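You operate a simulated robot arm through the tools that you are given. There is no shell and no other tool.

The job below is to be done with a simulated two-armed robot. You get a single attempt, and the scene is never put back.

Task
Take the blue tea towel from the top of washer two and lay it out flat on the top of washer one.

The check looks at the end state, three seconds after you hand in, the way a careful person would. Anything else that was tipped, shoved, dropped, spilled or broken makes it a failure. Flat cloth is picked up by pressing the open fingertips on it (5 to 10 N) and closing them slowly along it; thin cloth reads only 2 to 8 mm in the jaws.

Robot
Two 7-joint arms with two-finger parallel grippers on one trunk, on a base that moves. Base frame: it is fixed to the floor where the robot stands at the start and does not move with it; the origin is under the middle of the robot, x ahead of it, y to its left, z up. Units: m, rad, N and s.
The left shoulder is at the start at [0.07, 0.163, 1.07], the right one opposite. With the tool pointing down near the work surface each hand reaches from about 0.4 to 0.88 m from the robot's upright axis, wherever it stands, measured 20 degrees to its own side. Places, roughly: blue tea towel [1, -1.75, 0.75]; top of washer one [1.2, -1, 0.8]. Payload 3.43 kg a hand.
The TCP of each hand is the grasp point between the finger pads, 0.034 m short of the fingertips. In the tool frame z runs along the fingers and y along their closing line. The gripper opens to 0.128 m. The fingers are 0.024 m wide and 0.012 m thick; the gripper's body (0.048 by 0.13 m) begins 0.096 m behind the TCP.
Orientation is that of the tool frame in the base frame, as a unit quaternion [x, y, z, w]. With the fingers straight down and closing along the base's y, the tool's x points along the base's -x, its y along +y and its z along -z.

Tools
- The arms move only by the tool play_rows. It takes "left_rows", "right_rows" or both (then of equal length, played together; a hand with none holds still); each is a list of rows, each a list of 3 entries, a list of its own where there are three numbers: the opening, from 0 (shut) to 1 (fully open), then the shift along the tool's x, y, z in units of 20 mm (1.0 is 20 mm), then the turn, a rotation vector about the tool's x, y, z in units of 6 degrees (1.0 is 6 degrees). In form: [[fingers, [tx, ty, tz], [ax, ay, az]], ...]. A call has 1 to 20 rows; each row shifts and turns the commanded pose from where the row before left it, along the tool's axes as they then stand. A call with a number of a shift or a turn outside -1 to 1 is refused whole. A row lasts 0.2 s, in which the tool goes at most 0.05 m and 0.15 rad; a call with a longer step from one row to the next is refused whole, and so is a gripper value outside its range. A pose out of reach is approached as far as the arm can. The call stops where the force on the tool passes 40 N (or 10 N more than at its start, if that is more) or the arm is blocked; 0.2 s more then pass. Each finger travels about 0.153 m/s and halts on what it meets, pressing with about 33 N; the grip force reading is that of the motor and also rises with nothing between the fingers. The clock runs only during rows and for 0.2 s after the last one: add rows that do not move to give the fingers time. It gives the time, the measured TCP pose, the force on the tool (base axes), the opening and the grip force at its end, in the units of the frame above (readings bear some noise), with the torque about the TCP (base axes, N m) and any sound that the robot's microphone picked up.
- Cameras (640 x 400 px; columns grow to the right, rows downward): "scene" is now at [0.1404, -0.0091, 1.3033]; the picture's right is [-0.09, -1.00, 0.00], its down [-0.51, 0.05, -0.86] and it looks along [0.86, -0.08, -0.51] (base axes); focal length 261 px, centre (320, 200). "left" rides on the left gripper at [0.076, 0.011, -0.16] in its tool frame; the picture's right is [-0.15, 0.99, 0.00], its down [-0.88, -0.13, -0.46] and it looks along [-0.45, -0.07, 0.89] (tool axes); focal length 234 px, centre (320, 200). "right" rides on the right gripper at [0.076, -0.011, -0.16] in its tool frame; the picture's right is [0.15, 0.99, 0.00], its down [-0.88, 0.13, -0.46] and it looks along [-0.45, 0.07, 0.89] (tool axes); focal length 234 px, centre (320, 200). There is no depth. A picture from a camera that has moved, and an enlarged one, comes with that camera's place and axes in the base frame and with its lens.
- capture(camera): a new picture of that camera. The clock stands still meanwhile.
- slide_trunk(by): slides the trunk up (or, below 0, down) by that many m; the arms and the scene camera ride with it, the base frame stays. It gives what a move gives, with no picture.
- drive_base(legs): drives the robot by 1 to 6 legs, each [ahead, left, turn to the left] in m, m and rad, along the robot's own axes; the way and the turn of a leg run together, so that a leg with both is an arc; at most 1.5 m and 3.142 rad a leg. The arms and the cameras ride along, it lands a little off, and it stops where it bumps. It gives what a move gives.
- pan_tilt(pan, tilt): turns the head with the scene camera to pan (to the left, within 1.501 rad either way) and tilt (down, from -0.506 to 1.204), counted from straight ahead of the robot. It gives what a move gives.
- zoom(camera, box): a new picture of the part [left, top, right, bottom] of that camera's present view, enlarged. The clock stands still meanwhile.
- close_job(): hands the job in; it is judged then, once.

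Places have to be worked out from the pictures, the camera data and where the tool is seen. Open the grippers and draw the arms clear of the work before you hand the job in, unless the task says otherwise.

The tools are called after "Request:" by a JSON object that holds its "api" and its "payload". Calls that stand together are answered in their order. play_rows: Moves the arms, as the interface text tells. Its arguments: {"type":"object","properties":{"left_rows":{"type":"array","items":{"type":"array"}},"right_rows":{"type":"array","items":{"type":"array"}}},"required":[]} The other tools are called the same way: slide_trunk (by) moves the trunk up or down; drive_base (legs) drives the base; pan_tilt (pan, tilt) turns the head that bears the scene camera; capture (camera) takes a picture; zoom (camera, box) takes an enlarged picture of a part of a camera's view; close_job () hands the job in.

At the start:

```text
clock: 0.0
left_tcp_pos: [0.497, 0.1544, 1.021]
left_tool_rot: [-0.001, 1.0, 0.0, 0.0]
left_ft_force: [-0.3, -0.4, 0.2]
left_ft_torque: [0.03, 0.0, -0.01]
left_width: 0.128
left_finger_force: 0.1
right_tcp_pos: [0.4131, -0.1568, 1.0628]
right_tool_rot: [-0.001, 1.0, 0.0, -0.001]
right_ft_force: [0.6, -1.5, 0.0]
right_ft_torque: [0.0, 0.0, 0.02]
right_width: 0.1279
right_finger_force: 0.1
trunk travel left (down, up): [-0.55, 0.39]
robot x, y, heading: [0.001, 0.0001, -0.002]
head pan, tilt (commanded): [-0.094, 0.536]
```

scene: 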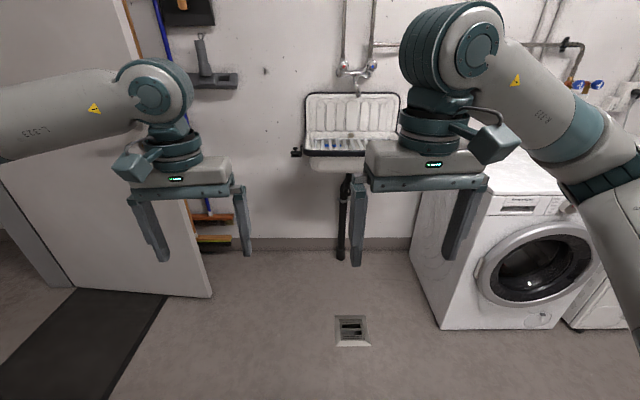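
right: 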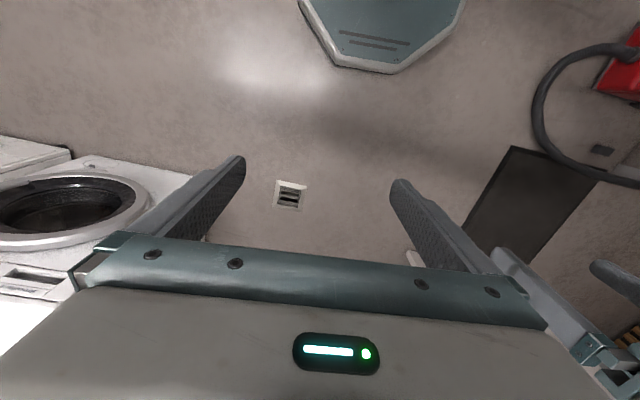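
left: 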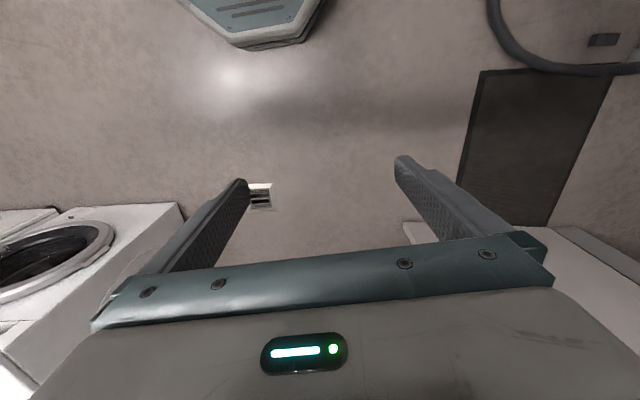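

The start pictures show washer one to the right behind the right arm; the towel is out of sight. I turn the head to the right to look at both washers.

Request:
{"api": "pan_tilt", "payload": {"pan": -0.95, "tilt": 0.4}}

Request:
{"api": "capture", "payload": {"camera": "scene"}}

```text
clock: 1.2
left_tcp_pos: [0.4975, 0.1548, 1.02]
left_tool_rot: [-0.001, 1.0, 0.0, 0.0]
left_ft_force: [1.1, 0.5, 0.1]
left_ft_torque: [0.0, 0.0, 0.05]
left_width: 0.1281
left_finger_force: 0.1
right_tcp_pos: [0.4125, -0.1549, 1.0637]
right_tool_rot: [-0.001, 1.0, -0.001, 0.0]
right_ft_force: [-0.3, 0.3, 0.6]
right_ft_torque: [-0.02, 0.01, 0.02]
right_width: 0.1281
right_finger_force: 0.1
trunk travel left (down, up): [-0.55, 0.39]
robot x, y, heading: [-0.0063, -0.0002, -0.002]
head pan, tilt (commanded): [-0.949, 0.4]
```

```text
taken
camera scene: at [0.1046, -0.0759, 1.3158], right [-0.81, -0.58, 0.0], down [-0.23, 0.32, -0.92], along [0.54, -0.75, -0.39], focal length 261 px, centre (320, 200)
```

scene: 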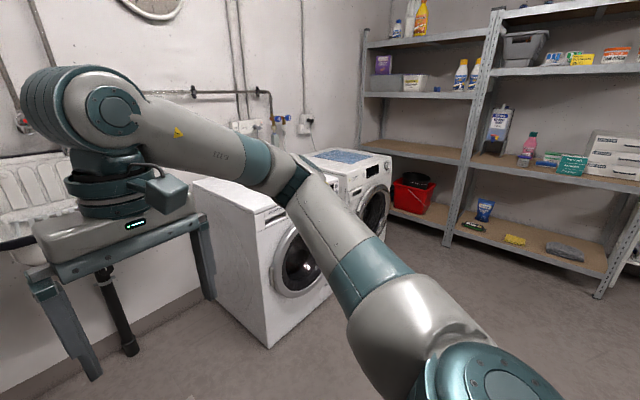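

The blue towel lies on top of washer two, beyond the right arm. I enlarge that part to measure it.

Request:
{"api": "zoom", "payload": {"camera": "scene", "box": [180, 120, 440, 282]}}

Request:
{"api": "pan_tilt", "payload": {"pan": -1.3, "tilt": 0.8}}

Request:
{"api": "capture", "payload": {"camera": "scene"}}

```text
2.46 times, centred on (310, 201) of scene
camera zoom: at [0.1046, -0.0759, 1.3158], right [-0.81, -0.58, 0.0], down [-0.23, 0.32, -0.92], along [0.54, -0.75, -0.39], focal length 642 px, centre (345, 198)
```

zoom: 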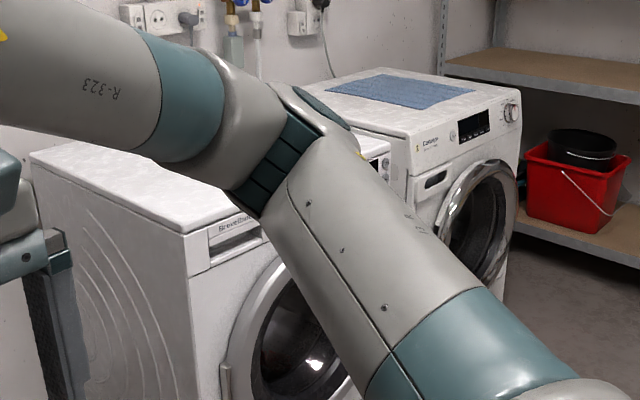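

```text
clock: 2.0
left_tcp_pos: [0.4977, 0.1554, 1.0201]
left_tool_rot: [0.0, 1.0, -0.001, 0.0]
left_ft_force: [-0.1, 0.0, 0.4]
left_ft_torque: [0.0, -0.01, -0.04]
left_width: 0.1279
left_finger_force: 0.1
right_tcp_pos: [0.414, -0.1549, 1.0641]
right_tool_rot: [0.0, 1.0, 0.001, 0.0]
right_ft_force: [0.1, -0.6, -0.7]
right_ft_torque: [0.03, -0.03, -0.01]
right_width: 0.128
right_finger_force: 0.1
trunk travel left (down, up): [-0.55, 0.39]
robot x, y, heading: [0.0024, 0.0006, 0.003]
head pan, tilt (commanded): [-1.3, 0.799]
```

```text
taken
camera scene: at [0.0723, -0.0783, 1.2808], right [-0.96, -0.27, 0.0], down [-0.19, 0.69, -0.7], along [0.19, -0.67, -0.72], focal length 261 px, centre (320, 200)
```

scene: 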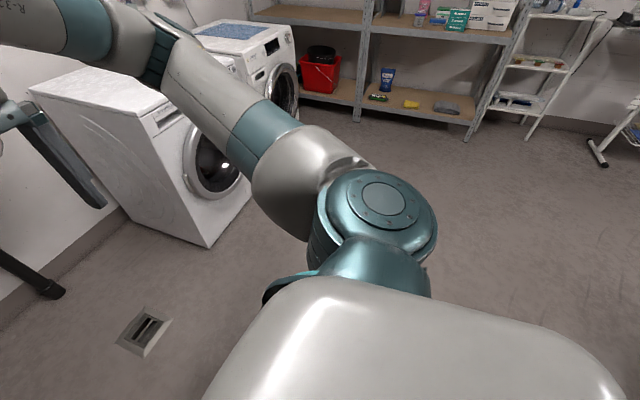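

The floor to the right of the robot is clear and washer two's front runs from about (0.86, -1.37) to (0.79, -1.92). I drive sideways to get a square view of both tops.

Request:
{"api": "drive_base", "payload": {"legs": [[0, -1.2, 0]]}}

Request:
{"api": "pan_tilt", "payload": {"pan": -0.5, "tilt": 0.5}}

Request:
{"api": "capture", "payload": {"camera": "scene"}}

```text
clock: 8.3
left_tcp_pos: [0.4904, -1.0821, 1.0189]
left_tool_rot: [0.008, 1.0, 0.0, -0.001]
left_ft_force: [-0.3, -0.2, 0.4]
left_ft_torque: [0.02, -0.01, 0.01]
left_width: 0.1277
left_finger_force: 0.0
right_tcp_pos: [0.4007, -1.3915, 1.0618]
right_tool_rot: [0.009, 1.0, 0.0, 0.0]
right_ft_force: [-0.2, -0.5, 0.3]
right_ft_torque: [0.02, -0.02, -0.01]
right_width: 0.1276
right_finger_force: 0.1
trunk travel left (down, up): [-0.55, 0.39]
robot x, y, heading: [-0.0102, -1.2302, -0.013]
head pan, tilt (commanded): [-1.3, 0.799]
```

```text
clock: 9.4
left_tcp_pos: [0.4905, -1.0826, 1.0191]
left_tool_rot: [0.008, 1.0, 0.0, 0.0]
left_ft_force: [0.1, -0.9, 1.1]
left_ft_torque: [-0.03, 0.0, -0.01]
left_width: 0.1282
left_finger_force: 0.0
right_tcp_pos: [0.3998, -1.3918, 1.064]
right_tool_rot: [0.009, 1.0, -0.001, -0.001]
right_ft_force: [0.4, 0.4, 0.6]
right_ft_torque: [0.0, 0.01, 0.0]
right_width: 0.1281
right_finger_force: 0.1
trunk travel left (down, up): [-0.55, 0.39]
robot x, y, heading: [-0.0061, -1.2301, -0.016]
head pan, tilt (commanded): [-0.499, 0.499]
```

```text
taken
camera scene: at [0.1197, -1.2759, 1.3067], right [-0.49, -0.87, 0.0], down [-0.42, 0.24, -0.88], along [0.76, -0.43, -0.48], focal length 261 px, centre (320, 200)
```

scene: 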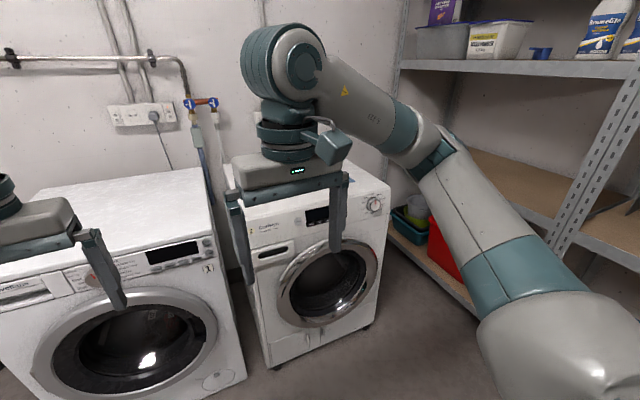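

The right wrist hides the towel. I drive 0.4 m further right so that washer two comes between the two hands, then look straight ahead.

Request:
{"api": "drive_base", "payload": {"legs": [[0, -0.4, 0.015]]}}

Request:
{"api": "pan_tilt", "payload": {"pan": 0.0, "tilt": 0.5}}

Request:
{"api": "capture", "payload": {"camera": "scene"}}

```text
clock: 11.9
left_tcp_pos: [0.4854, -1.4704, 1.0203]
left_tool_rot: [-0.005, 1.0, 0.0, -0.001]
left_ft_force: [1.3, 0.3, 0.9]
left_ft_torque: [0.02, -0.01, 0.01]
left_width: 0.1284
left_finger_force: 0.0
right_tcp_pos: [0.4022, -1.7808, 1.0644]
right_tool_rot: [-0.003, 1.0, 0.0, 0.0]
right_ft_force: [1.0, 0.1, -0.7]
right_ft_torque: [0.0, -0.02, 0.0]
right_width: 0.128
right_finger_force: 0.0
trunk travel left (down, up): [-0.55, 0.39]
robot x, y, heading: [-0.0114, -1.6266, 0.006]
head pan, tilt (commanded): [-0.499, 0.499]
```

```text
clock: 12.8
left_tcp_pos: [0.4854, -1.4694, 1.0194]
left_tool_rot: [-0.004, 1.0, 0.0, 0.0]
left_ft_force: [0.5, -0.2, -0.1]
left_ft_torque: [-0.02, 0.0, 0.0]
left_width: 0.128
left_finger_force: 0.2
right_tcp_pos: [0.4015, -1.7798, 1.0633]
right_tool_rot: [-0.004, 1.0, 0.001, -0.001]
right_ft_force: [0.8, -0.6, -0.2]
right_ft_torque: [-0.03, -0.01, 0.02]
right_width: 0.128
right_finger_force: 0.0
trunk travel left (down, up): [-0.55, 0.39]
robot x, y, heading: [-0.0153, -1.6283, 0.006]
head pan, tilt (commanded): [0.0, 0.499]
```

```text
taken
camera scene: at [0.1297, -1.628, 1.3067], right [0.01, -1.0, 0.0], down [-0.48, 0.0, -0.88], along [0.88, 0.01, -0.48], focal length 261 px, centre (320, 200)
```

scene: 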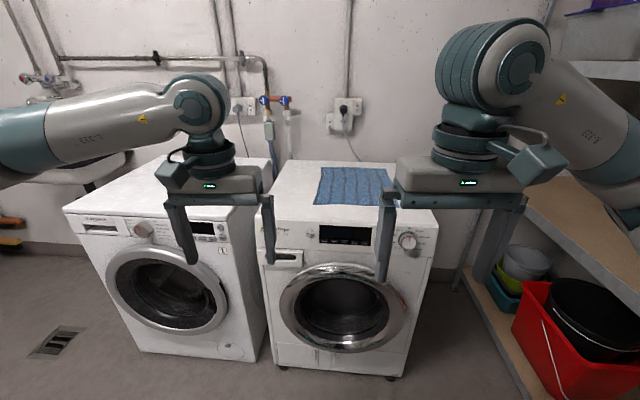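

Now the towel is in view between the hands. I enlarge it, then raise the trunk for a second height so I can work out the heights by parallax.

Request:
{"api": "zoom", "payload": {"camera": "scene", "box": [240, 150, 460, 288]}}

Request:
{"api": "slide_trunk", "payload": {"by": 0.3}}

Request:
{"api": "pan_tilt", "payload": {"pan": 0.0, "tilt": 0.65}}

Request:
{"api": "capture", "payload": {"camera": "scene"}}

```text
2.90 times, centred on (350, 219) of scene
camera zoom: at [0.1297, -1.628, 1.3067], right [0.01, -1.0, 0.0], down [-0.48, 0.0, -0.88], along [0.88, 0.01, -0.48], focal length 756 px, centre (233, 145)
```

zoom: 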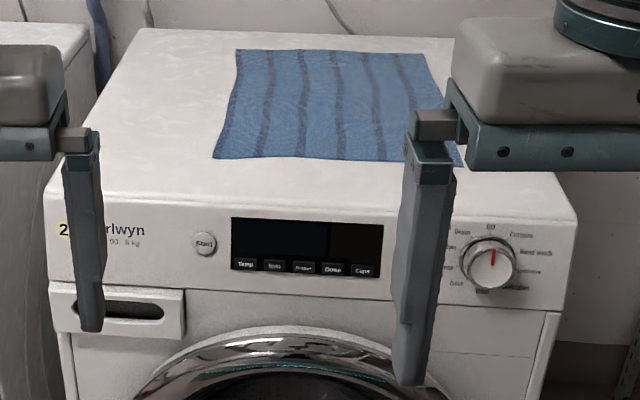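

```text
clock: 15.8
left_tcp_pos: [0.4849, -1.4694, 1.3206]
left_tool_rot: [-0.004, 1.0, -0.001, 0.0]
left_ft_force: [0.6, 0.7, 0.0]
left_ft_torque: [0.03, 0.0, -0.01]
left_width: 0.128
left_finger_force: 0.2
right_tcp_pos: [0.4023, -1.781, 1.3638]
right_tool_rot: [-0.003, 1.0, 0.0, 0.001]
right_ft_force: [0.3, 0.4, 0.1]
right_ft_torque: [-0.02, -0.02, -0.03]
right_width: 0.128
right_finger_force: 0.0
trunk travel left (down, up): [-0.85, 0.09]
robot x, y, heading: [-0.012, -1.6301, 0.007]
head pan, tilt (commanded): [0.0, 0.499]
```

```text
clock: 16.5
left_tcp_pos: [0.4851, -1.4699, 1.3201]
left_tool_rot: [-0.005, 1.0, 0.0, 0.0]
left_ft_force: [0.3, -0.2, -0.1]
left_ft_torque: [-0.02, 0.02, -0.02]
left_width: 0.128
left_finger_force: 0.1
right_tcp_pos: [0.401, -1.7807, 1.3632]
right_tool_rot: [-0.003, 1.0, 0.0, 0.0]
right_ft_force: [0.5, 0.0, 0.2]
right_ft_torque: [-0.01, -0.02, 0.0]
right_width: 0.128
right_finger_force: 0.1
trunk travel left (down, up): [-0.85, 0.09]
robot x, y, heading: [-0.0123, -1.6259, 0.008]
head pan, tilt (commanded): [0.0, 0.649]
```

```text
taken
camera scene: at [0.1257, -1.6279, 1.5934], right [0.01, -1.0, 0.0], down [-0.6, 0.0, -0.8], along [0.8, 0.01, -0.6], focal length 261 px, centre (320, 200)
```

scene: 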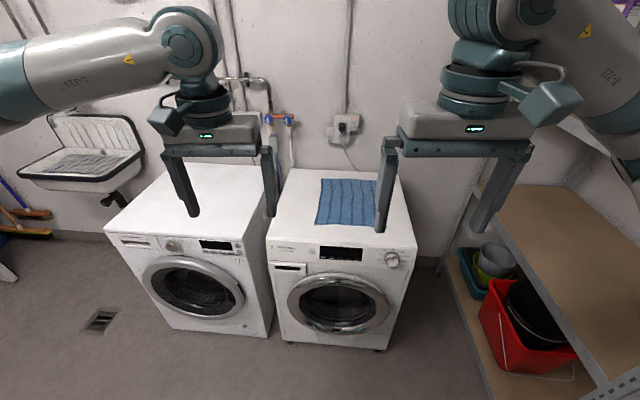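

Request:
{"api": "zoom", "payload": {"camera": "scene", "box": [90, 140, 442, 360]}}

Request:
{"api": "zoom", "payload": {"camera": "scene", "box": [240, 150, 440, 275]}}

```text
1.82 times, centred on (266, 250) of scene
camera zoom: at [0.1257, -1.6279, 1.5934], right [0.01, -1.0, 0.0], down [-0.6, 0.0, -0.8], along [0.8, 0.01, -0.6], focal length 474 px, centre (418, 109)
```

zoom: 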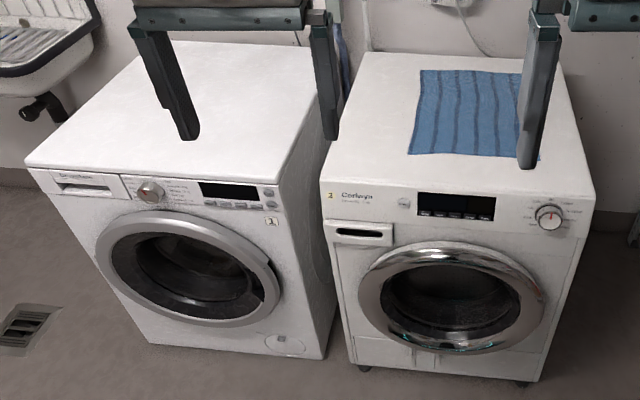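

```text
3.20 times, centred on (340, 212) of scene
camera zoom: at [0.1257, -1.6279, 1.5934], right [0.01, -1.0, 0.0], down [-0.6, 0.0, -0.8], along [0.8, 0.01, -0.6], focal length 834 px, centre (256, 160)
```

zoom: 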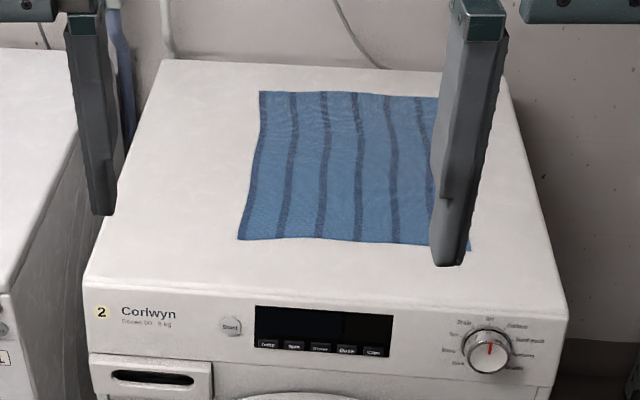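

Triangulating the two views puts both tops at about z = 0.85 (washer one 0.83-0.85). The towel's corners are near (0.933,-1.598), (0.913,-1.897), (1.292,-1.624) and (1.27,-1.937), turned about -0.07 rad like the washers. I turn the robot to match and move part of the way in with the hands still high.

Request:
{"api": "drive_base", "payload": {"legs": [[0, 0, -0.077], [0.28, -0.054, 0]]}}

Request:
{"api": "pan_tilt", "payload": {"pan": 0.0, "tilt": 1.0}}

Request:
{"api": "capture", "payload": {"camera": "scene"}}

Request:
{"api": "capture", "payload": {"camera": "right"}}

Request:
{"api": "capture", "payload": {"camera": "left"}}

```text
clock: 19.0
left_tcp_pos: [0.771, -1.5852, 1.3199]
left_tool_rot: [0.037, 0.999, 0.0, 0.001]
left_ft_force: [-0.5, 0.6, 0.3]
left_ft_torque: [-0.02, -0.01, -0.01]
left_width: 0.1281
left_finger_force: 0.0
right_tcp_pos: [0.6617, -1.8883, 1.3639]
right_tool_rot: [0.038, 0.999, 0.0, 0.001]
right_ft_force: [-1.3, -0.2, 0.1]
right_ft_torque: [0.02, -0.04, 0.01]
right_width: 0.1282
right_finger_force: 0.0
trunk travel left (down, up): [-0.85, 0.09]
robot x, y, heading: [0.2651, -1.7009, -0.078]
head pan, tilt (commanded): [0.0, 0.649]
```

```text
clock: 19.8
left_tcp_pos: [0.774, -1.5859, 1.3192]
left_tool_rot: [0.038, 0.999, 0.001, 0.0]
left_ft_force: [0.9, -0.6, -0.5]
left_ft_torque: [0.0, 0.01, 0.0]
left_width: 0.128
left_finger_force: 0.1
right_tcp_pos: [0.6641, -1.8888, 1.3634]
right_tool_rot: [0.038, 0.999, -0.001, -0.001]
right_ft_force: [-0.6, 0.2, -0.3]
right_ft_torque: [0.01, -0.04, -0.01]
right_width: 0.1279
right_finger_force: 0.1
trunk travel left (down, up): [-0.85, 0.09]
robot x, y, heading: [0.2645, -1.7058, -0.076]
head pan, tilt (commanded): [0.0, 1.0]
```

```text
taken
camera scene: at [0.3852, -1.7122, 1.5655], right [-0.08, -1.0, 0.0], down [-0.84, 0.06, -0.54], along [0.54, -0.04, -0.84], focal length 261 px, centre (320, 200)
```

scene: 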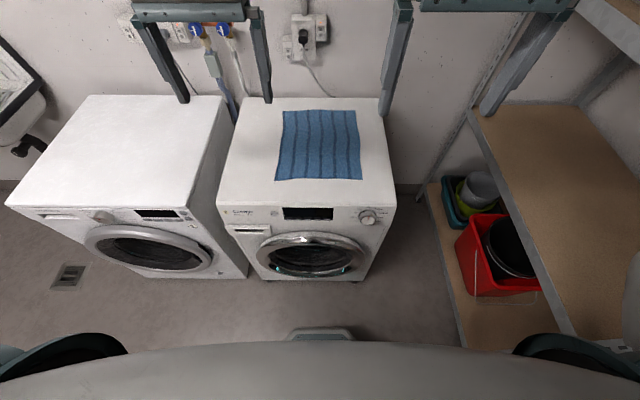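

```text
taken
camera right: at [0.5881, -1.8943, 1.5221], right [-0.07, 1.0, 0.0], down [0.89, 0.06, 0.45], along [0.45, 0.03, -0.89], focal length 234 px, centre (320, 200)
```

right: 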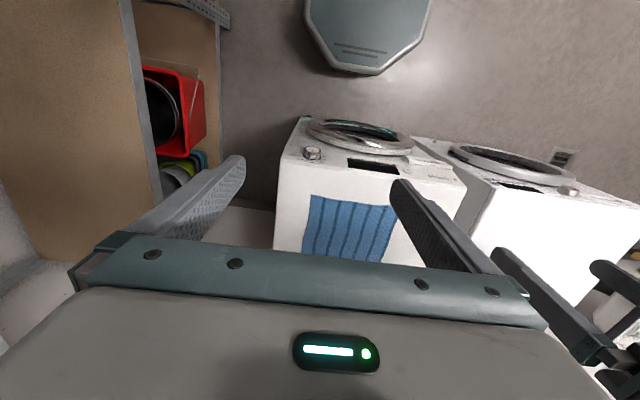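

```text
taken
camera left: at [0.6981, -1.5689, 1.4784], right [0.22, 0.98, 0.0], down [0.87, -0.2, 0.46], along [0.44, -0.1, -0.89], focal length 234 px, centre (320, 200)
```

left: 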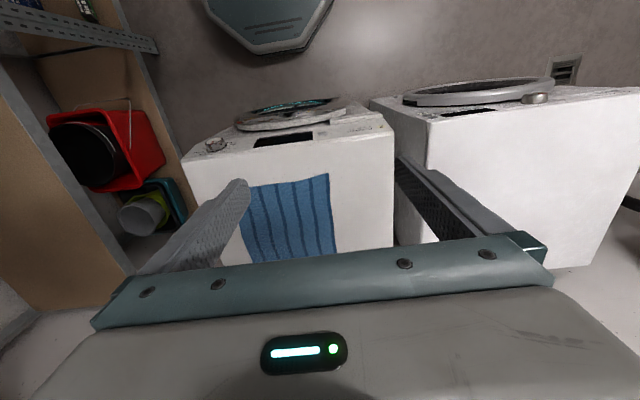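

The robot is now lined up with the towel, and its base front lies about 0.27 m ahead of its axis, leaving room. I enlarge the towel to refine its corners before moving in.

Request:
{"api": "zoom", "payload": {"camera": "scene", "box": [200, 80, 440, 230]}}

```text
2.67 times, centred on (320, 155) of scene
camera zoom: at [0.3852, -1.7122, 1.5655], right [-0.08, -1.0, 0.0], down [-0.84, 0.06, -0.54], along [0.54, -0.04, -0.84], focal length 695 px, centre (320, 320)
```

zoom: 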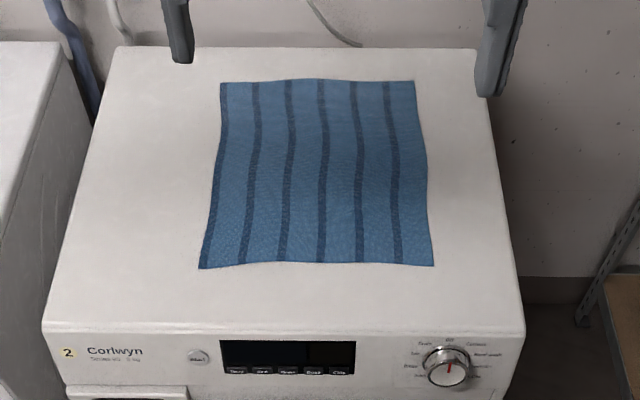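

The towel is 0.30 by 0.36 m, its near edge 0.655-0.66 m ahead of the robot and centred 8 mm left. I drive 0.15 m ahead, staying clear of the washer front, and lower the trunk back to its first height.

Request:
{"api": "drive_base", "payload": {"legs": [[0.15, 0.008, 0.004]]}}

Request:
{"api": "slide_trunk", "payload": {"by": -0.3}}

Request:
{"api": "capture", "payload": {"camera": "scene"}}

Request:
{"api": "capture", "payload": {"camera": "right"}}

Request:
{"api": "capture", "payload": {"camera": "left"}}

```text
clock: 21.2
left_tcp_pos: [0.9221, -1.5865, 1.3216]
left_tool_rot: [0.035, 0.999, 0.0, 0.002]
left_ft_force: [-0.4, 0.3, 0.8]
left_ft_torque: [0.0, -0.02, -0.02]
left_width: 0.1281
left_finger_force: 0.0
right_tcp_pos: [0.813, -1.8905, 1.3663]
right_tool_rot: [0.037, 0.999, 0.001, 0.001]
right_ft_force: [-1.0, -0.2, -0.3]
right_ft_torque: [-0.02, -0.05, -0.02]
right_width: 0.1281
right_finger_force: 0.1
trunk travel left (down, up): [-0.85, 0.09]
robot x, y, heading: [0.417, -1.7048, -0.074]
head pan, tilt (commanded): [0.0, 1.0]
```

```text
clock: 24.2
left_tcp_pos: [0.9237, -1.5863, 1.0207]
left_tool_rot: [0.036, 0.999, 0.0, 0.0]
left_ft_force: [0.8, 0.9, 0.1]
left_ft_torque: [0.01, 0.0, 0.0]
left_width: 0.1279
left_finger_force: 0.2
right_tcp_pos: [0.8164, -1.8895, 1.0642]
right_tool_rot: [0.037, 0.999, 0.0, 0.0]
right_ft_force: [0.1, -0.2, 0.3]
right_ft_torque: [0.02, 0.01, -0.02]
right_width: 0.1282
right_finger_force: 0.0
trunk travel left (down, up): [-0.55, 0.39]
robot x, y, heading: [0.4196, -1.705, -0.069]
head pan, tilt (commanded): [0.0, 1.0]
```

```text
taken
camera scene: at [0.5361, -1.7149, 1.2657], right [-0.07, -1.0, 0.0], down [-0.84, 0.06, -0.54], along [0.54, -0.04, -0.84], focal length 261 px, centre (320, 200)
```

scene: 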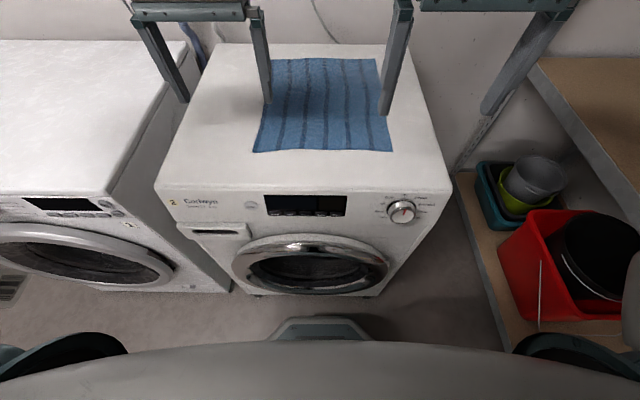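

```text
taken
camera right: at [0.7398, -1.8961, 1.2226], right [-0.07, 1.0, 0.0], down [0.89, 0.07, 0.46], along [0.45, 0.03, -0.89], focal length 234 px, centre (320, 200)
```

right: 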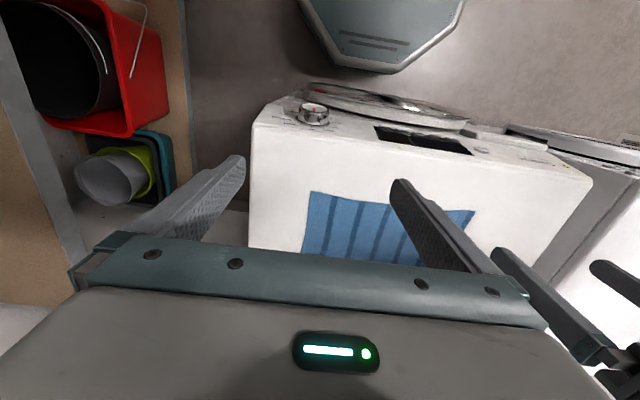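

```text
taken
camera left: at [0.8484, -1.5701, 1.179], right [0.22, 0.98, 0.0], down [0.87, -0.19, 0.46], along [0.45, -0.1, -0.89], focal length 234 px, centre (320, 200)
```

left: 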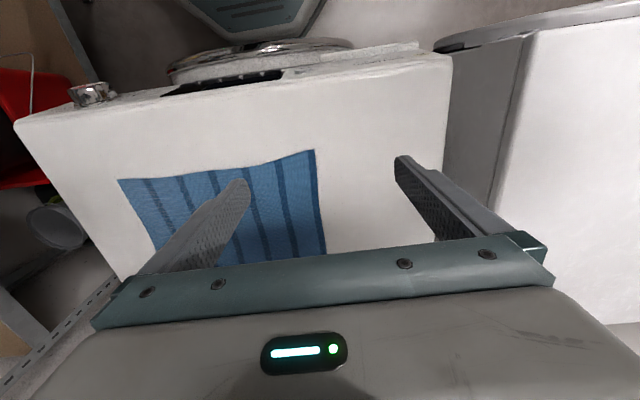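

Both near corners sit at about (0.933,-1.600) and (0.914,-1.899), top at 0.85. I bring each hand over a point 40 mm in from the side and 18 mm in from the near edge, still 65 mm above, with the fingers 46 mm apart.

Request:
{"api": "play_rows", "payload": {"left_rows": [[0.36, [-0.235, -0.4425, 0.589], [0, 0, 0]], [0.36, [-0.235, -0.4425, 0.589], [0, 0, 0]], [0.36, [-0.235, -0.4425, 0.589], [0, 0, 0]], [0.36, [-0.235, -0.4425, 0.589], [0, 0, 0]], [0.36, [-0.235, -0.4425, 0.589], [0, 0, 0]], [0.36, [-0.235, -0.4425, 0.589], [0, 0, 0]], [0.36, [0, 0, 0], [0, 0, 0]]], "right_rows": [[0.36, [-0.967, 0.314, 0.952], [0, 0, 0]], [0.36, [-0.967, 0.314, 0.952], [0, 0, 0]], [0.36, [-0.967, 0.314, 0.952], [0, 0, 0]], [0.36, [-0.967, 0.314, 0.952], [0, 0, 0]], [0.36, [-0.967, 0.314, 0.952], [0, 0, 0]], [0.36, [-0.967, 0.314, 0.952], [0, 0, 0]], [0.36, [0, 0, 0], [0, 0, 0]]]}}

Request:
{"api": "capture", "payload": {"camera": "scene"}}

Request:
{"api": "capture", "payload": {"camera": "right"}}

Request:
{"api": "capture", "payload": {"camera": "left"}}

```text
clock: 25.8
left_tcp_pos: [0.948, -1.641, 0.9484]
left_tool_rot: [0.035, 0.999, 0.0, 0.001]
left_ft_force: [-0.7, -0.8, -0.3]
left_ft_torque: [0.0, 0.01, -0.01]
left_width: 0.046
left_finger_force: 0.1
right_tcp_pos: [0.9359, -1.8607, 0.9491]
right_tool_rot: [0.037, 0.999, 0.0, 0.0]
right_ft_force: [0.0, -0.5, -0.1]
right_ft_torque: [-0.01, -0.01, 0.01]
right_width: 0.0463
right_finger_force: 0.0
trunk travel left (down, up): [-0.55, 0.39]
robot x, y, heading: [0.4142, -1.7062, -0.073]
head pan, tilt (commanded): [0.0, 1.0]
```

```text
taken
camera scene: at [0.5355, -1.7147, 1.2657], right [-0.07, -1.0, 0.0], down [-0.84, 0.06, -0.54], along [0.54, -0.04, -0.84], focal length 261 px, centre (320, 200)
```

scene: 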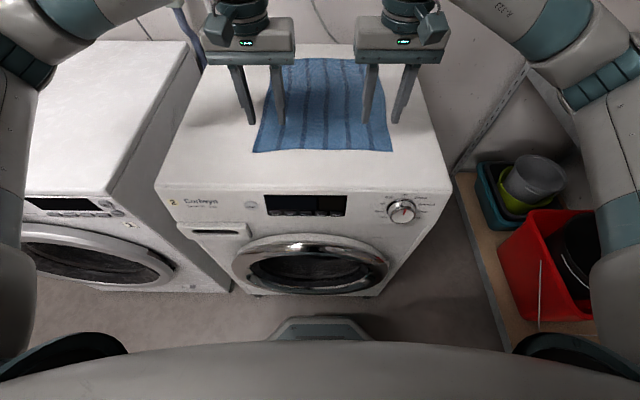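

```text
taken
camera right: at [0.8582, -1.8663, 1.1081], right [-0.07, 1.0, 0.0], down [0.89, 0.07, 0.46], along [0.45, 0.03, -0.89], focal length 234 px, centre (320, 200)
```

right: 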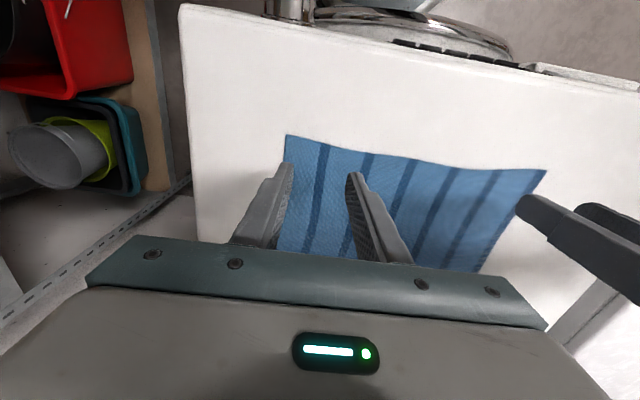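

```text
taken
camera left: at [0.873, -1.624, 1.1079], right [0.22, 0.98, 0.0], down [0.87, -0.19, 0.46], along [0.45, -0.1, -0.89], focal length 234 px, centre (320, 200)
```

left: 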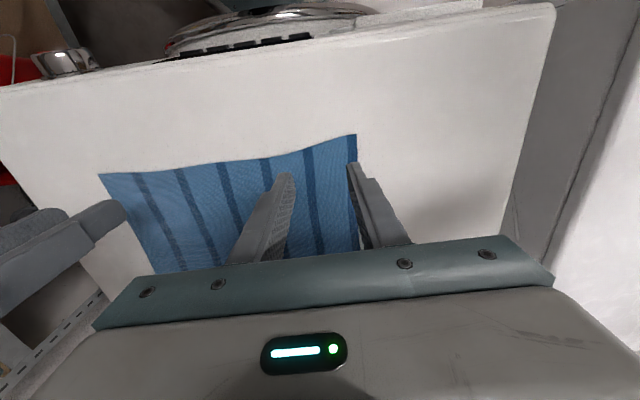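

The wrist views agree with the corner positions to within 3 mm and the fingertips stand over the cloth. I lower both hands 50 mm, to about 13 mm above the top.

Request:
{"api": "play_rows", "payload": {"left_rows": [[0.36, [0, 0, 1], [0, 0, 0]], [0.36, [0, 0, 1], [0, 0, 0]], [0.36, [0, 0, 0.5], [0, 0, 0]], [0.36, [0, 0, 0], [0, 0, 0]]], "right_rows": [[0.36, [0, 0, 1], [0, 0, 0]], [0.36, [0, 0, 1], [0, 0, 0]], [0.36, [0, 0, 0.5], [0, 0, 0]], [0.36, [0, 0, 0], [0, 0, 0]]]}}

Request:
{"api": "capture", "payload": {"camera": "right"}}

Request:
{"api": "capture", "payload": {"camera": "left"}}

```text
clock: 26.8
left_tcp_pos: [0.948, -1.6413, 0.9003]
left_tool_rot: [0.036, 0.999, -0.001, 0.0]
left_ft_force: [-0.1, 0.1, 0.4]
left_ft_torque: [0.01, 0.02, 0.0]
left_width: 0.0459
left_finger_force: 0.1
right_tcp_pos: [0.9358, -1.8604, 0.9002]
right_tool_rot: [0.036, 0.999, 0.001, 0.001]
right_ft_force: [-0.5, 0.5, 0.3]
right_ft_torque: [-0.01, 0.03, 0.01]
right_width: 0.046
right_finger_force: 0.0
trunk travel left (down, up): [-0.55, 0.39]
robot x, y, heading: [0.4185, -1.7048, -0.071]
head pan, tilt (commanded): [0.0, 1.0]
```

```text
taken
camera right: at [0.8589, -1.8663, 1.0587], right [-0.07, 1.0, 0.0], down [0.89, 0.07, 0.46], along [0.45, 0.03, -0.89], focal length 234 px, centre (320, 200)
```

right: 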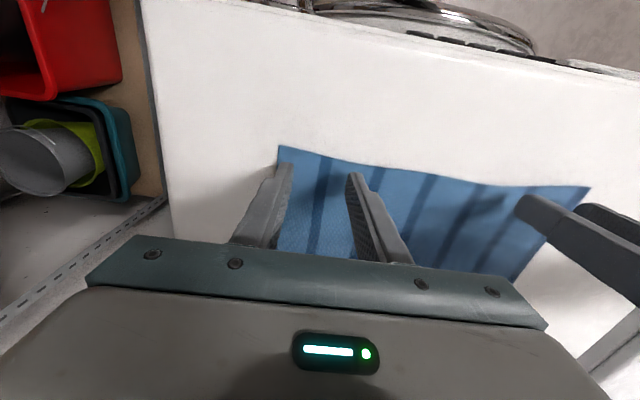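

```text
taken
camera left: at [0.8737, -1.6246, 1.0587], right [0.22, 0.98, 0.0], down [0.87, -0.19, 0.46], along [0.45, -0.1, -0.89], focal length 234 px, centre (320, 200)
```

left: 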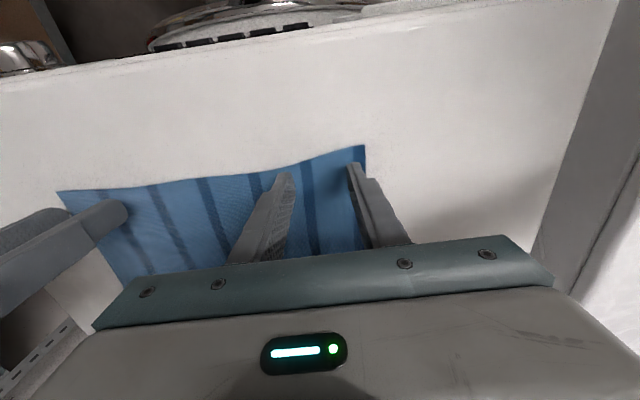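

Tips are about 14-16 mm above the cloth, clear of contact. I lower 10 mm more and read the forces.

Request:
{"api": "play_rows", "payload": {"left_rows": [[0.36, [0, 0, 0.25], [0, 0, 0]], [0.36, [0, 0, 0.25], [0, 0, 0]], [0.36, [0, 0, 0], [0, 0, 0]]], "right_rows": [[0.36, [0, 0, 0.25], [0, 0, 0]], [0.36, [0, 0, 0.25], [0, 0, 0]], [0.36, [0, 0, 0], [0, 0, 0]]]}}

Request:
{"api": "play_rows", "payload": {"left_rows": [[0.36, [0, 0, 0.1], [0, 0, 0]], [0.36, [0, 0, 0.05], [0, 0, 0]], [0.36, [0, 0, 0], [0, 0, 0]]], "right_rows": [[0.36, [0, 0, 0.1], [0, 0, 0]], [0.36, [0, 0, 0.05], [0, 0, 0]], [0.36, [0, 0, 0], [0, 0, 0]]]}}

```text
clock: 27.6
left_tcp_pos: [0.9489, -1.641, 0.8894]
left_tool_rot: [0.035, 0.999, 0.0, -0.001]
left_ft_force: [-0.6, 0.2, 0.8]
left_ft_torque: [-0.03, 0.04, -0.03]
left_width: 0.0458
left_finger_force: 0.0
right_tcp_pos: [0.9352, -1.8605, 0.8901]
right_tool_rot: [0.037, 0.999, 0.001, 0.001]
right_ft_force: [-0.9, -0.5, 0.1]
right_ft_torque: [-0.01, -0.01, 0.0]
right_width: 0.046
right_finger_force: 0.1
trunk travel left (down, up): [-0.55, 0.39]
robot x, y, heading: [0.419, -1.7069, -0.075]
head pan, tilt (commanded): [0.0, 1.0]
```

```text
clock: 28.4
left_tcp_pos: [0.9483, -1.6422, 0.8851]
left_tool_rot: [0.035, 0.999, 0.001, 0.0]
left_ft_force: [-0.2, -0.5, 0.5]
left_ft_torque: [0.02, 0.0, 0.0]
left_width: 0.0461
left_finger_force: 0.1
right_tcp_pos: [0.936, -1.8613, 0.8859]
right_tool_rot: [0.037, 0.999, 0.001, 0.0]
right_ft_force: [-0.5, 0.8, -0.6]
right_ft_torque: [0.03, 0.01, 0.01]
right_width: 0.0461
right_finger_force: 0.1
trunk travel left (down, up): [-0.55, 0.39]
robot x, y, heading: [0.4155, -1.7047, -0.072]
head pan, tilt (commanded): [0.0, 1.0]
```

No contact yet at tip height 0.8515. I lower in 2 mm steps until the forces reach 5 to 10 N.

Request:
{"api": "play_rows", "payload": {"left_rows": [[0.36, [0, 0, 0.1], [0, 0, 0]], [0.36, [0, 0, 0], [0, 0, 0]]], "right_rows": [[0.36, [0, 0, 0.1], [0, 0, 0]], [0.36, [0, 0, 0], [0, 0, 0]]]}}

```text
clock: 29.0
left_tcp_pos: [0.949, -1.6412, 0.8861]
left_tool_rot: [0.036, 0.999, -0.001, 0.002]
left_ft_force: [2.2, 1.5, 11.7]
left_ft_torque: [0.21, -0.04, -0.04]
left_width: 0.046
left_finger_force: 0.0
right_tcp_pos: [0.9348, -1.8615, 0.8855]
right_tool_rot: [0.037, 0.999, 0.001, 0.0]
right_ft_force: [1.0, 0.4, 3.3]
right_ft_torque: [-0.04, -0.02, 0.0]
right_width: 0.0461
right_finger_force: 0.1
trunk travel left (down, up): [-0.55, 0.39]
robot x, y, heading: [0.4126, -1.7067, -0.072]
head pan, tilt (commanded): [0.0, 1.0]
```

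Contact: left 11.7 N, right 3.3 N. I trim left up 0.6 mm and right down 0.7 mm to get both into the range.

Request:
{"api": "play_rows", "payload": {"left_rows": [[0.36, [0, 0, -0.03], [0, 0, 0]], [0.36, [0, 0, 0], [0, 0, 0]]], "right_rows": [[0.36, [0, 0, 0.035], [0, 0, 0]], [0.36, [0, 0, 0], [0, 0, 0]]]}}

```text
clock: 29.6
left_tcp_pos: [0.9495, -1.6413, 0.8854]
left_tool_rot: [0.036, 0.999, -0.001, 0.0]
left_ft_force: [1.6, -0.5, 9.2]
left_ft_torque: [0.12, -0.06, -0.06]
left_width: 0.0461
left_finger_force: 0.0
right_tcp_pos: [0.9341, -1.8611, 0.8854]
right_tool_rot: [0.036, 0.999, 0.001, 0.001]
right_ft_force: [2.5, -0.1, 10.0]
right_ft_torque: [-0.12, -0.04, 0.03]
right_width: 0.0458
right_finger_force: 0.0
trunk travel left (down, up): [-0.55, 0.39]
robot x, y, heading: [0.4167, -1.7086, -0.071]
head pan, tilt (commanded): [0.0, 1.0]
```

Left 9.2 N, right 10.0 N. I ease both by a hair and begin closing slowly, half way, to see that the cloth follows.

Request:
{"api": "play_rows", "payload": {"left_rows": [[0.36, [0, 0, -0.01], [0, 0, 0]], [0.335, [0, 0, 0], [0, 0, 0]], [0.31, [0, 0, 0], [0, 0, 0]], [0.285, [0, 0, 0], [0, 0, 0]], [0.26, [0, 0, 0], [0, 0, 0]], [0.235, [0, 0, 0], [0, 0, 0]], [0.21, [0, 0, 0], [0, 0, 0]], [0.185, [0, 0, 0], [0, 0, 0]]], "right_rows": [[0.36, [0, 0, -0.015], [0, 0, 0]], [0.335, [0, 0, 0], [0, 0, 0]], [0.31, [0, 0, 0], [0, 0, 0]], [0.285, [0, 0, 0], [0, 0, 0]], [0.26, [0, 0, 0], [0, 0, 0]], [0.235, [0, 0, 0], [0, 0, 0]], [0.21, [0, 0, 0], [0, 0, 0]], [0.185, [0, 0, 0], [0, 0, 0]]]}}

Request:
{"api": "capture", "payload": {"camera": "right"}}

Request:
{"api": "capture", "payload": {"camera": "left"}}

```text
clock: 31.4
left_tcp_pos: [0.948, -1.6414, 0.8866]
left_tool_rot: [0.035, 0.999, 0.0, 0.001]
left_ft_force: [-0.5, -0.1, 2.7]
left_ft_torque: [0.02, 0.0, 0.0]
left_width: 0.0237
left_finger_force: 0.1
right_tcp_pos: [0.9336, -1.8609, 0.8856]
right_tool_rot: [0.036, 0.999, 0.0, 0.001]
right_ft_force: [0.4, 0.2, 13.9]
right_ft_torque: [-0.09, 0.07, -0.03]
right_width: 0.0224
right_finger_force: 0.1
trunk travel left (down, up): [-0.55, 0.39]
robot x, y, heading: [0.414, -1.7053, -0.068]
head pan, tilt (commanded): [0.0, 1.0]
```

```text
taken
camera right: at [0.8571, -1.8666, 1.0439], right [-0.07, 1.0, 0.0], down [0.89, 0.07, 0.46], along [0.46, 0.03, -0.89], focal length 234 px, centre (320, 200)
```

right: 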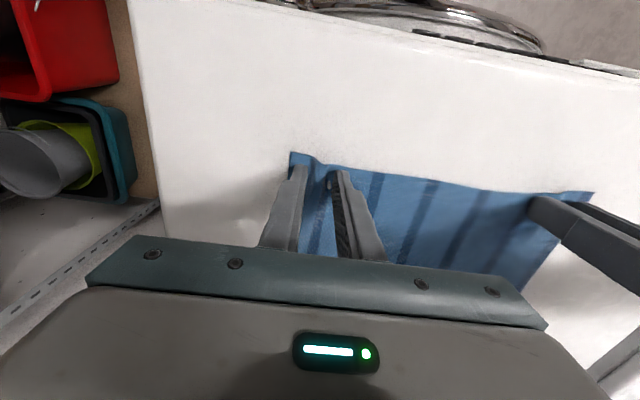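

```text
taken
camera left: at [0.8723, -1.6244, 1.0447], right [0.22, 0.98, 0.0], down [0.87, -0.19, 0.46], along [0.45, -0.1, -0.89], focal length 234 px, centre (320, 200)
```

left: 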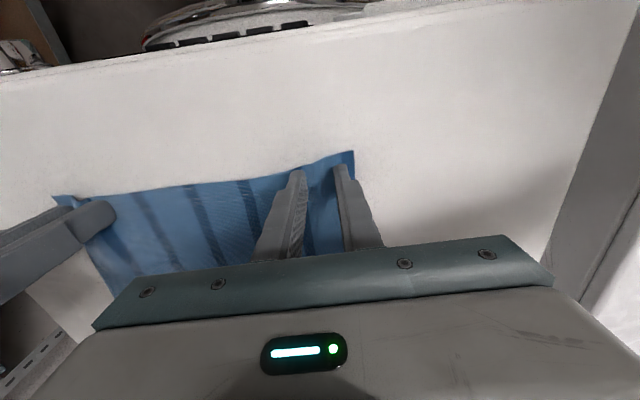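

The corners have been drawn in with the fingers, so the cloth follows. Left eased to 2.7 N and right rose to 13.9 N, so I retrim and look closer.

Request:
{"api": "play_rows", "payload": {"left_rows": [[0.185, [0, 0, 0.03], [0, 0, 0]], [0.185, [0, 0, 0], [0, 0, 0]]], "right_rows": [[0.185, [0, 0, -0.03], [0, 0, 0]], [0.185, [0, 0, 0], [0, 0, 0]]]}}

Request:
{"api": "zoom", "payload": {"camera": "right", "box": [240, 130, 400, 230]}}

Request:
{"api": "zoom", "payload": {"camera": "left", "box": [240, 130, 400, 230]}}

```text
clock: 32.0
left_tcp_pos: [0.9477, -1.6412, 0.8867]
left_tool_rot: [0.035, 0.999, 0.0, 0.003]
left_ft_force: [0.2, 1.1, 12.7]
left_ft_torque: [0.16, 0.08, 0.02]
left_width: 0.0237
left_finger_force: 0.0
right_tcp_pos: [0.934, -1.8612, 0.886]
right_tool_rot: [0.037, 0.999, -0.001, 0.0]
right_ft_force: [0.7, -1.0, 4.4]
right_ft_torque: [-0.04, -0.06, 0.02]
right_width: 0.0233
right_finger_force: 0.1
trunk travel left (down, up): [-0.55, 0.39]
robot x, y, heading: [0.4179, -1.7095, -0.076]
head pan, tilt (commanded): [0.0, 1.0]
```

```text
4.00 times, centred on (320, 180) of right
camera zoom: at [0.8568, -1.8664, 1.0442], right [-0.07, 1.0, 0.0], down [0.89, 0.07, 0.46], along [0.45, 0.03, -0.89], focal length 937 px, centre (320, 280)
```

zoom: 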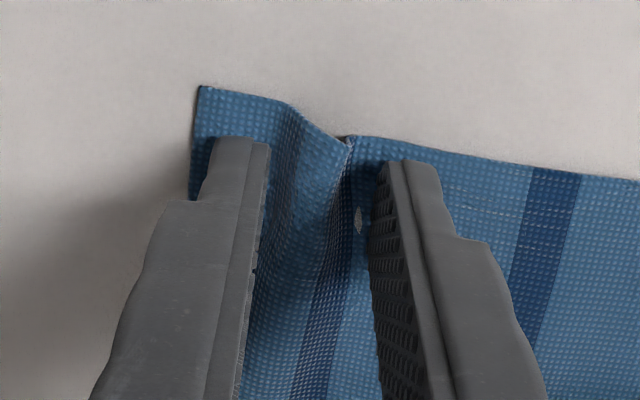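

```text
4.00 times, centred on (320, 180) of left
camera zoom: at [0.8721, -1.6245, 1.0444], right [0.22, 0.98, 0.0], down [0.87, -0.19, 0.46], along [0.45, -0.1, -0.89], focal length 937 px, centre (320, 280)
```

zoom: 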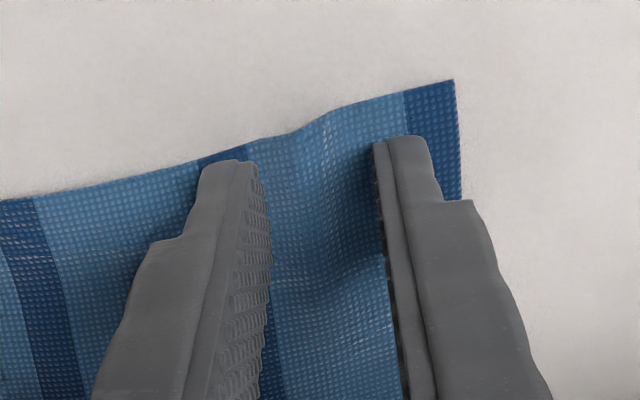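

The right side shows a good hump between the fingers; the left one less, since it slipped while light. I trim to around 9 N each and close on slowly.

Request:
{"api": "play_rows", "payload": {"left_rows": [[0.185, [0, 0, -0.01], [0, 0, 0]], [0.165, [0, 0, 0], [0, 0, 0]], [0.145, [0, 0, 0], [0, 0, 0]], [0.125, [0, 0, 0], [0, 0, 0]]], "right_rows": [[0.185, [0, 0, 0.012], [0, 0, 0]], [0.165, [0, 0, 0], [0, 0, 0]], [0.145, [0, 0, 0], [0, 0, 0]], [0.125, [0, 0, 0], [0, 0, 0]]]}}

Request:
{"api": "zoom", "payload": {"camera": "left", "box": [240, 130, 400, 230]}}

```text
clock: 33.0
left_tcp_pos: [0.9473, -1.6424, 0.8857]
left_tool_rot: [0.036, 0.999, -0.002, 0.0]
left_ft_force: [0.6, -0.9, 18.7]
left_ft_torque: [0.03, 0.06, 0.02]
left_width: 0.0141
left_finger_force: 0.0
right_tcp_pos: [0.9343, -1.8614, 0.8864]
right_tool_rot: [0.037, 0.999, 0.001, 0.001]
right_ft_force: [-0.3, -0.2, 0.6]
right_ft_torque: [0.01, 0.03, 0.03]
right_width: 0.0162
right_finger_force: 0.1
trunk travel left (down, up): [-0.55, 0.39]
robot x, y, heading: [0.4143, -1.7044, -0.066]
head pan, tilt (commanded): [0.0, 1.0]
```

```text
4.00 times, centred on (320, 180) of left
camera zoom: at [0.8716, -1.6254, 1.0443], right [0.22, 0.98, 0.0], down [0.87, -0.19, 0.46], along [0.45, -0.1, -0.89], focal length 937 px, centre (320, 280)
```

zoom: 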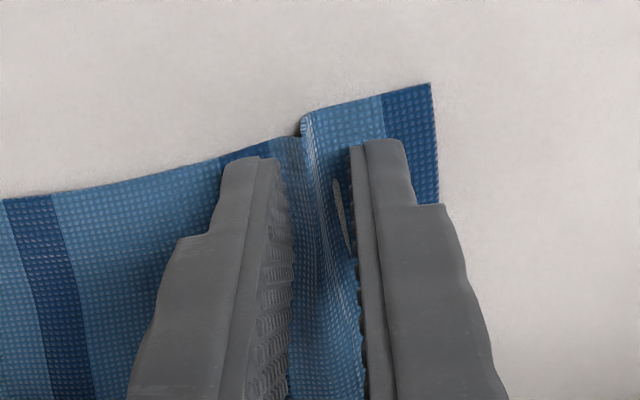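

The left fold now stands well between the fingers, but left reads 18.7 N and right 0.6 N. I retrim both and check before the last closing.

Request:
{"api": "play_rows", "payload": {"left_rows": [[0.125, [0, 0, -0.04], [0, 0, 0]], [0.125, [0, 0, 0], [0, 0, 0]]], "right_rows": [[0.125, [0, 0, 0.04], [0, 0, 0]], [0.125, [0, 0, 0], [0, 0, 0]]]}}

Request:
{"api": "zoom", "payload": {"camera": "right", "box": [240, 130, 400, 230]}}

```text
clock: 33.6
left_tcp_pos: [0.9473, -1.6426, 0.8855]
left_tool_rot: [0.035, 0.999, 0.0, 0.001]
left_ft_force: [-0.1, -0.1, 13.7]
left_ft_torque: [0.02, 0.08, -0.02]
left_width: 0.0144
left_finger_force: 0.1
right_tcp_pos: [0.9337, -1.8617, 0.8857]
right_tool_rot: [0.037, 0.999, 0.001, 0.002]
right_ft_force: [-1.7, 0.0, 5.2]
right_ft_torque: [-0.01, 0.03, 0.01]
right_width: 0.0161
right_finger_force: 0.1
trunk travel left (down, up): [-0.55, 0.39]
robot x, y, heading: [0.4158, -1.7037, -0.072]
head pan, tilt (commanded): [0.0, 1.0]
```

```text
4.00 times, centred on (320, 180) of right
camera zoom: at [0.8566, -1.8669, 1.044], right [-0.07, 1.0, 0.0], down [0.89, 0.07, 0.46], along [0.46, 0.03, -0.89], focal length 937 px, centre (320, 280)
```

zoom: 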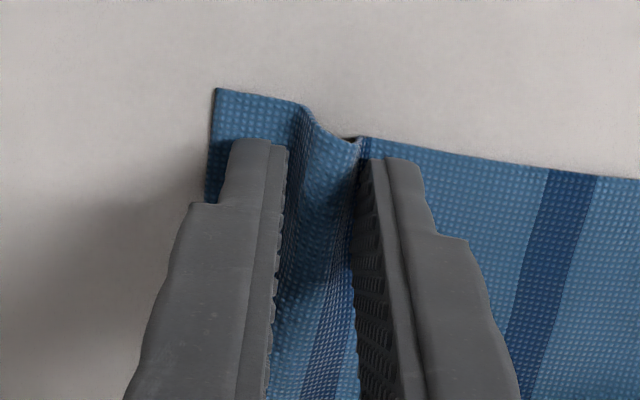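

Both folds stand between the fingers; left 13.7 N, right 5.2 N. I ease the left a little, add a touch to the right, and close fully and slowly, then hold to let the grip build up.

Request:
{"api": "play_rows", "payload": {"left_rows": [[0.125, [0, 0, -0.02], [0, 0, 0]], [0.105, [0, 0, 0], [0, 0, 0]], [0.085, [0, 0, 0], [0, 0, 0]], [0.065, [0, 0, 0], [0, 0, 0]], [0.045, [0, 0, 0], [0, 0, 0]], [0.025, [0, 0, 0], [0, 0, 0]], [0, [0, 0, 0], [0, 0, 0]], [0, [0, 0, 0], [0, 0, 0]], [0, [0, 0, 0], [0, 0, 0]]], "right_rows": [[0.125, [0, 0, 0.02], [0, 0, 0]], [0.105, [0, 0, 0], [0, 0, 0]], [0.085, [0, 0, 0], [0, 0, 0]], [0.065, [0, 0, 0], [0, 0, 0]], [0.045, [0, 0, 0], [0, 0, 0]], [0.025, [0, 0, 0], [0, 0, 0]], [0, [0, 0, 0], [0, 0, 0]], [0, [0, 0, 0], [0, 0, 0]], [0, [0, 0, 0], [0, 0, 0]]]}}

Request:
{"api": "zoom", "payload": {"camera": "right", "box": [240, 130, 400, 230]}}

Request:
{"api": "zoom", "payload": {"camera": "left", "box": [240, 130, 400, 230]}}

```text
clock: 35.6
left_tcp_pos: [0.9459, -1.6412, 0.8864]
left_tool_rot: [0.035, 0.999, 0.0, 0.001]
left_ft_force: [0.2, -10.5, 1.0]
left_ft_torque: [-0.34, 0.01, -0.05]
left_width: 0.0022
left_finger_force: 32.7
right_tcp_pos: [0.9333, -1.8613, 0.8869]
right_tool_rot: [0.036, 0.999, 0.001, 0.001]
right_ft_force: [2.9, 8.9, 22.1]
right_ft_torque: [0.14, -0.04, 0.01]
right_width: 0.0069
right_finger_force: 32.5
trunk travel left (down, up): [-0.55, 0.39]
robot x, y, heading: [0.4147, -1.7066, -0.071]
head pan, tilt (commanded): [0.0, 1.0]
```

```text
4.00 times, centred on (320, 180) of right
camera zoom: at [0.8569, -1.8664, 1.0438], right [-0.07, 1.0, 0.0], down [0.89, 0.07, 0.46], along [0.46, 0.04, -0.89], focal length 937 px, centre (320, 280)
```

zoom: 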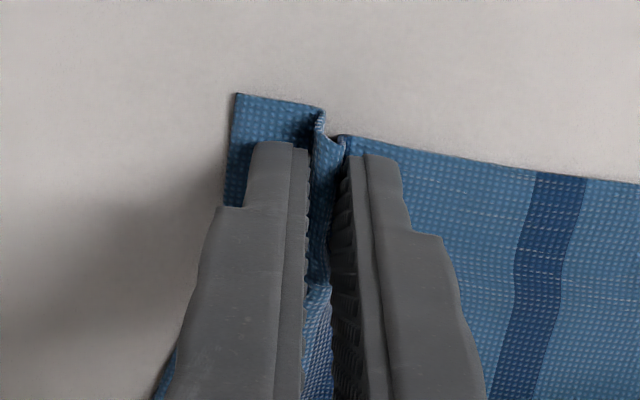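

```text
4.00 times, centred on (320, 180) of left
camera zoom: at [0.8716, -1.6253, 1.0452], right [0.22, 0.98, 0.0], down [0.87, -0.19, 0.46], along [0.45, -0.1, -0.89], focal length 937 px, centre (320, 280)
```

zoom: 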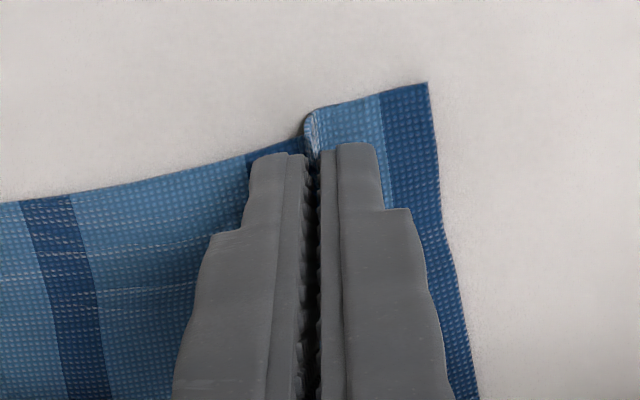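

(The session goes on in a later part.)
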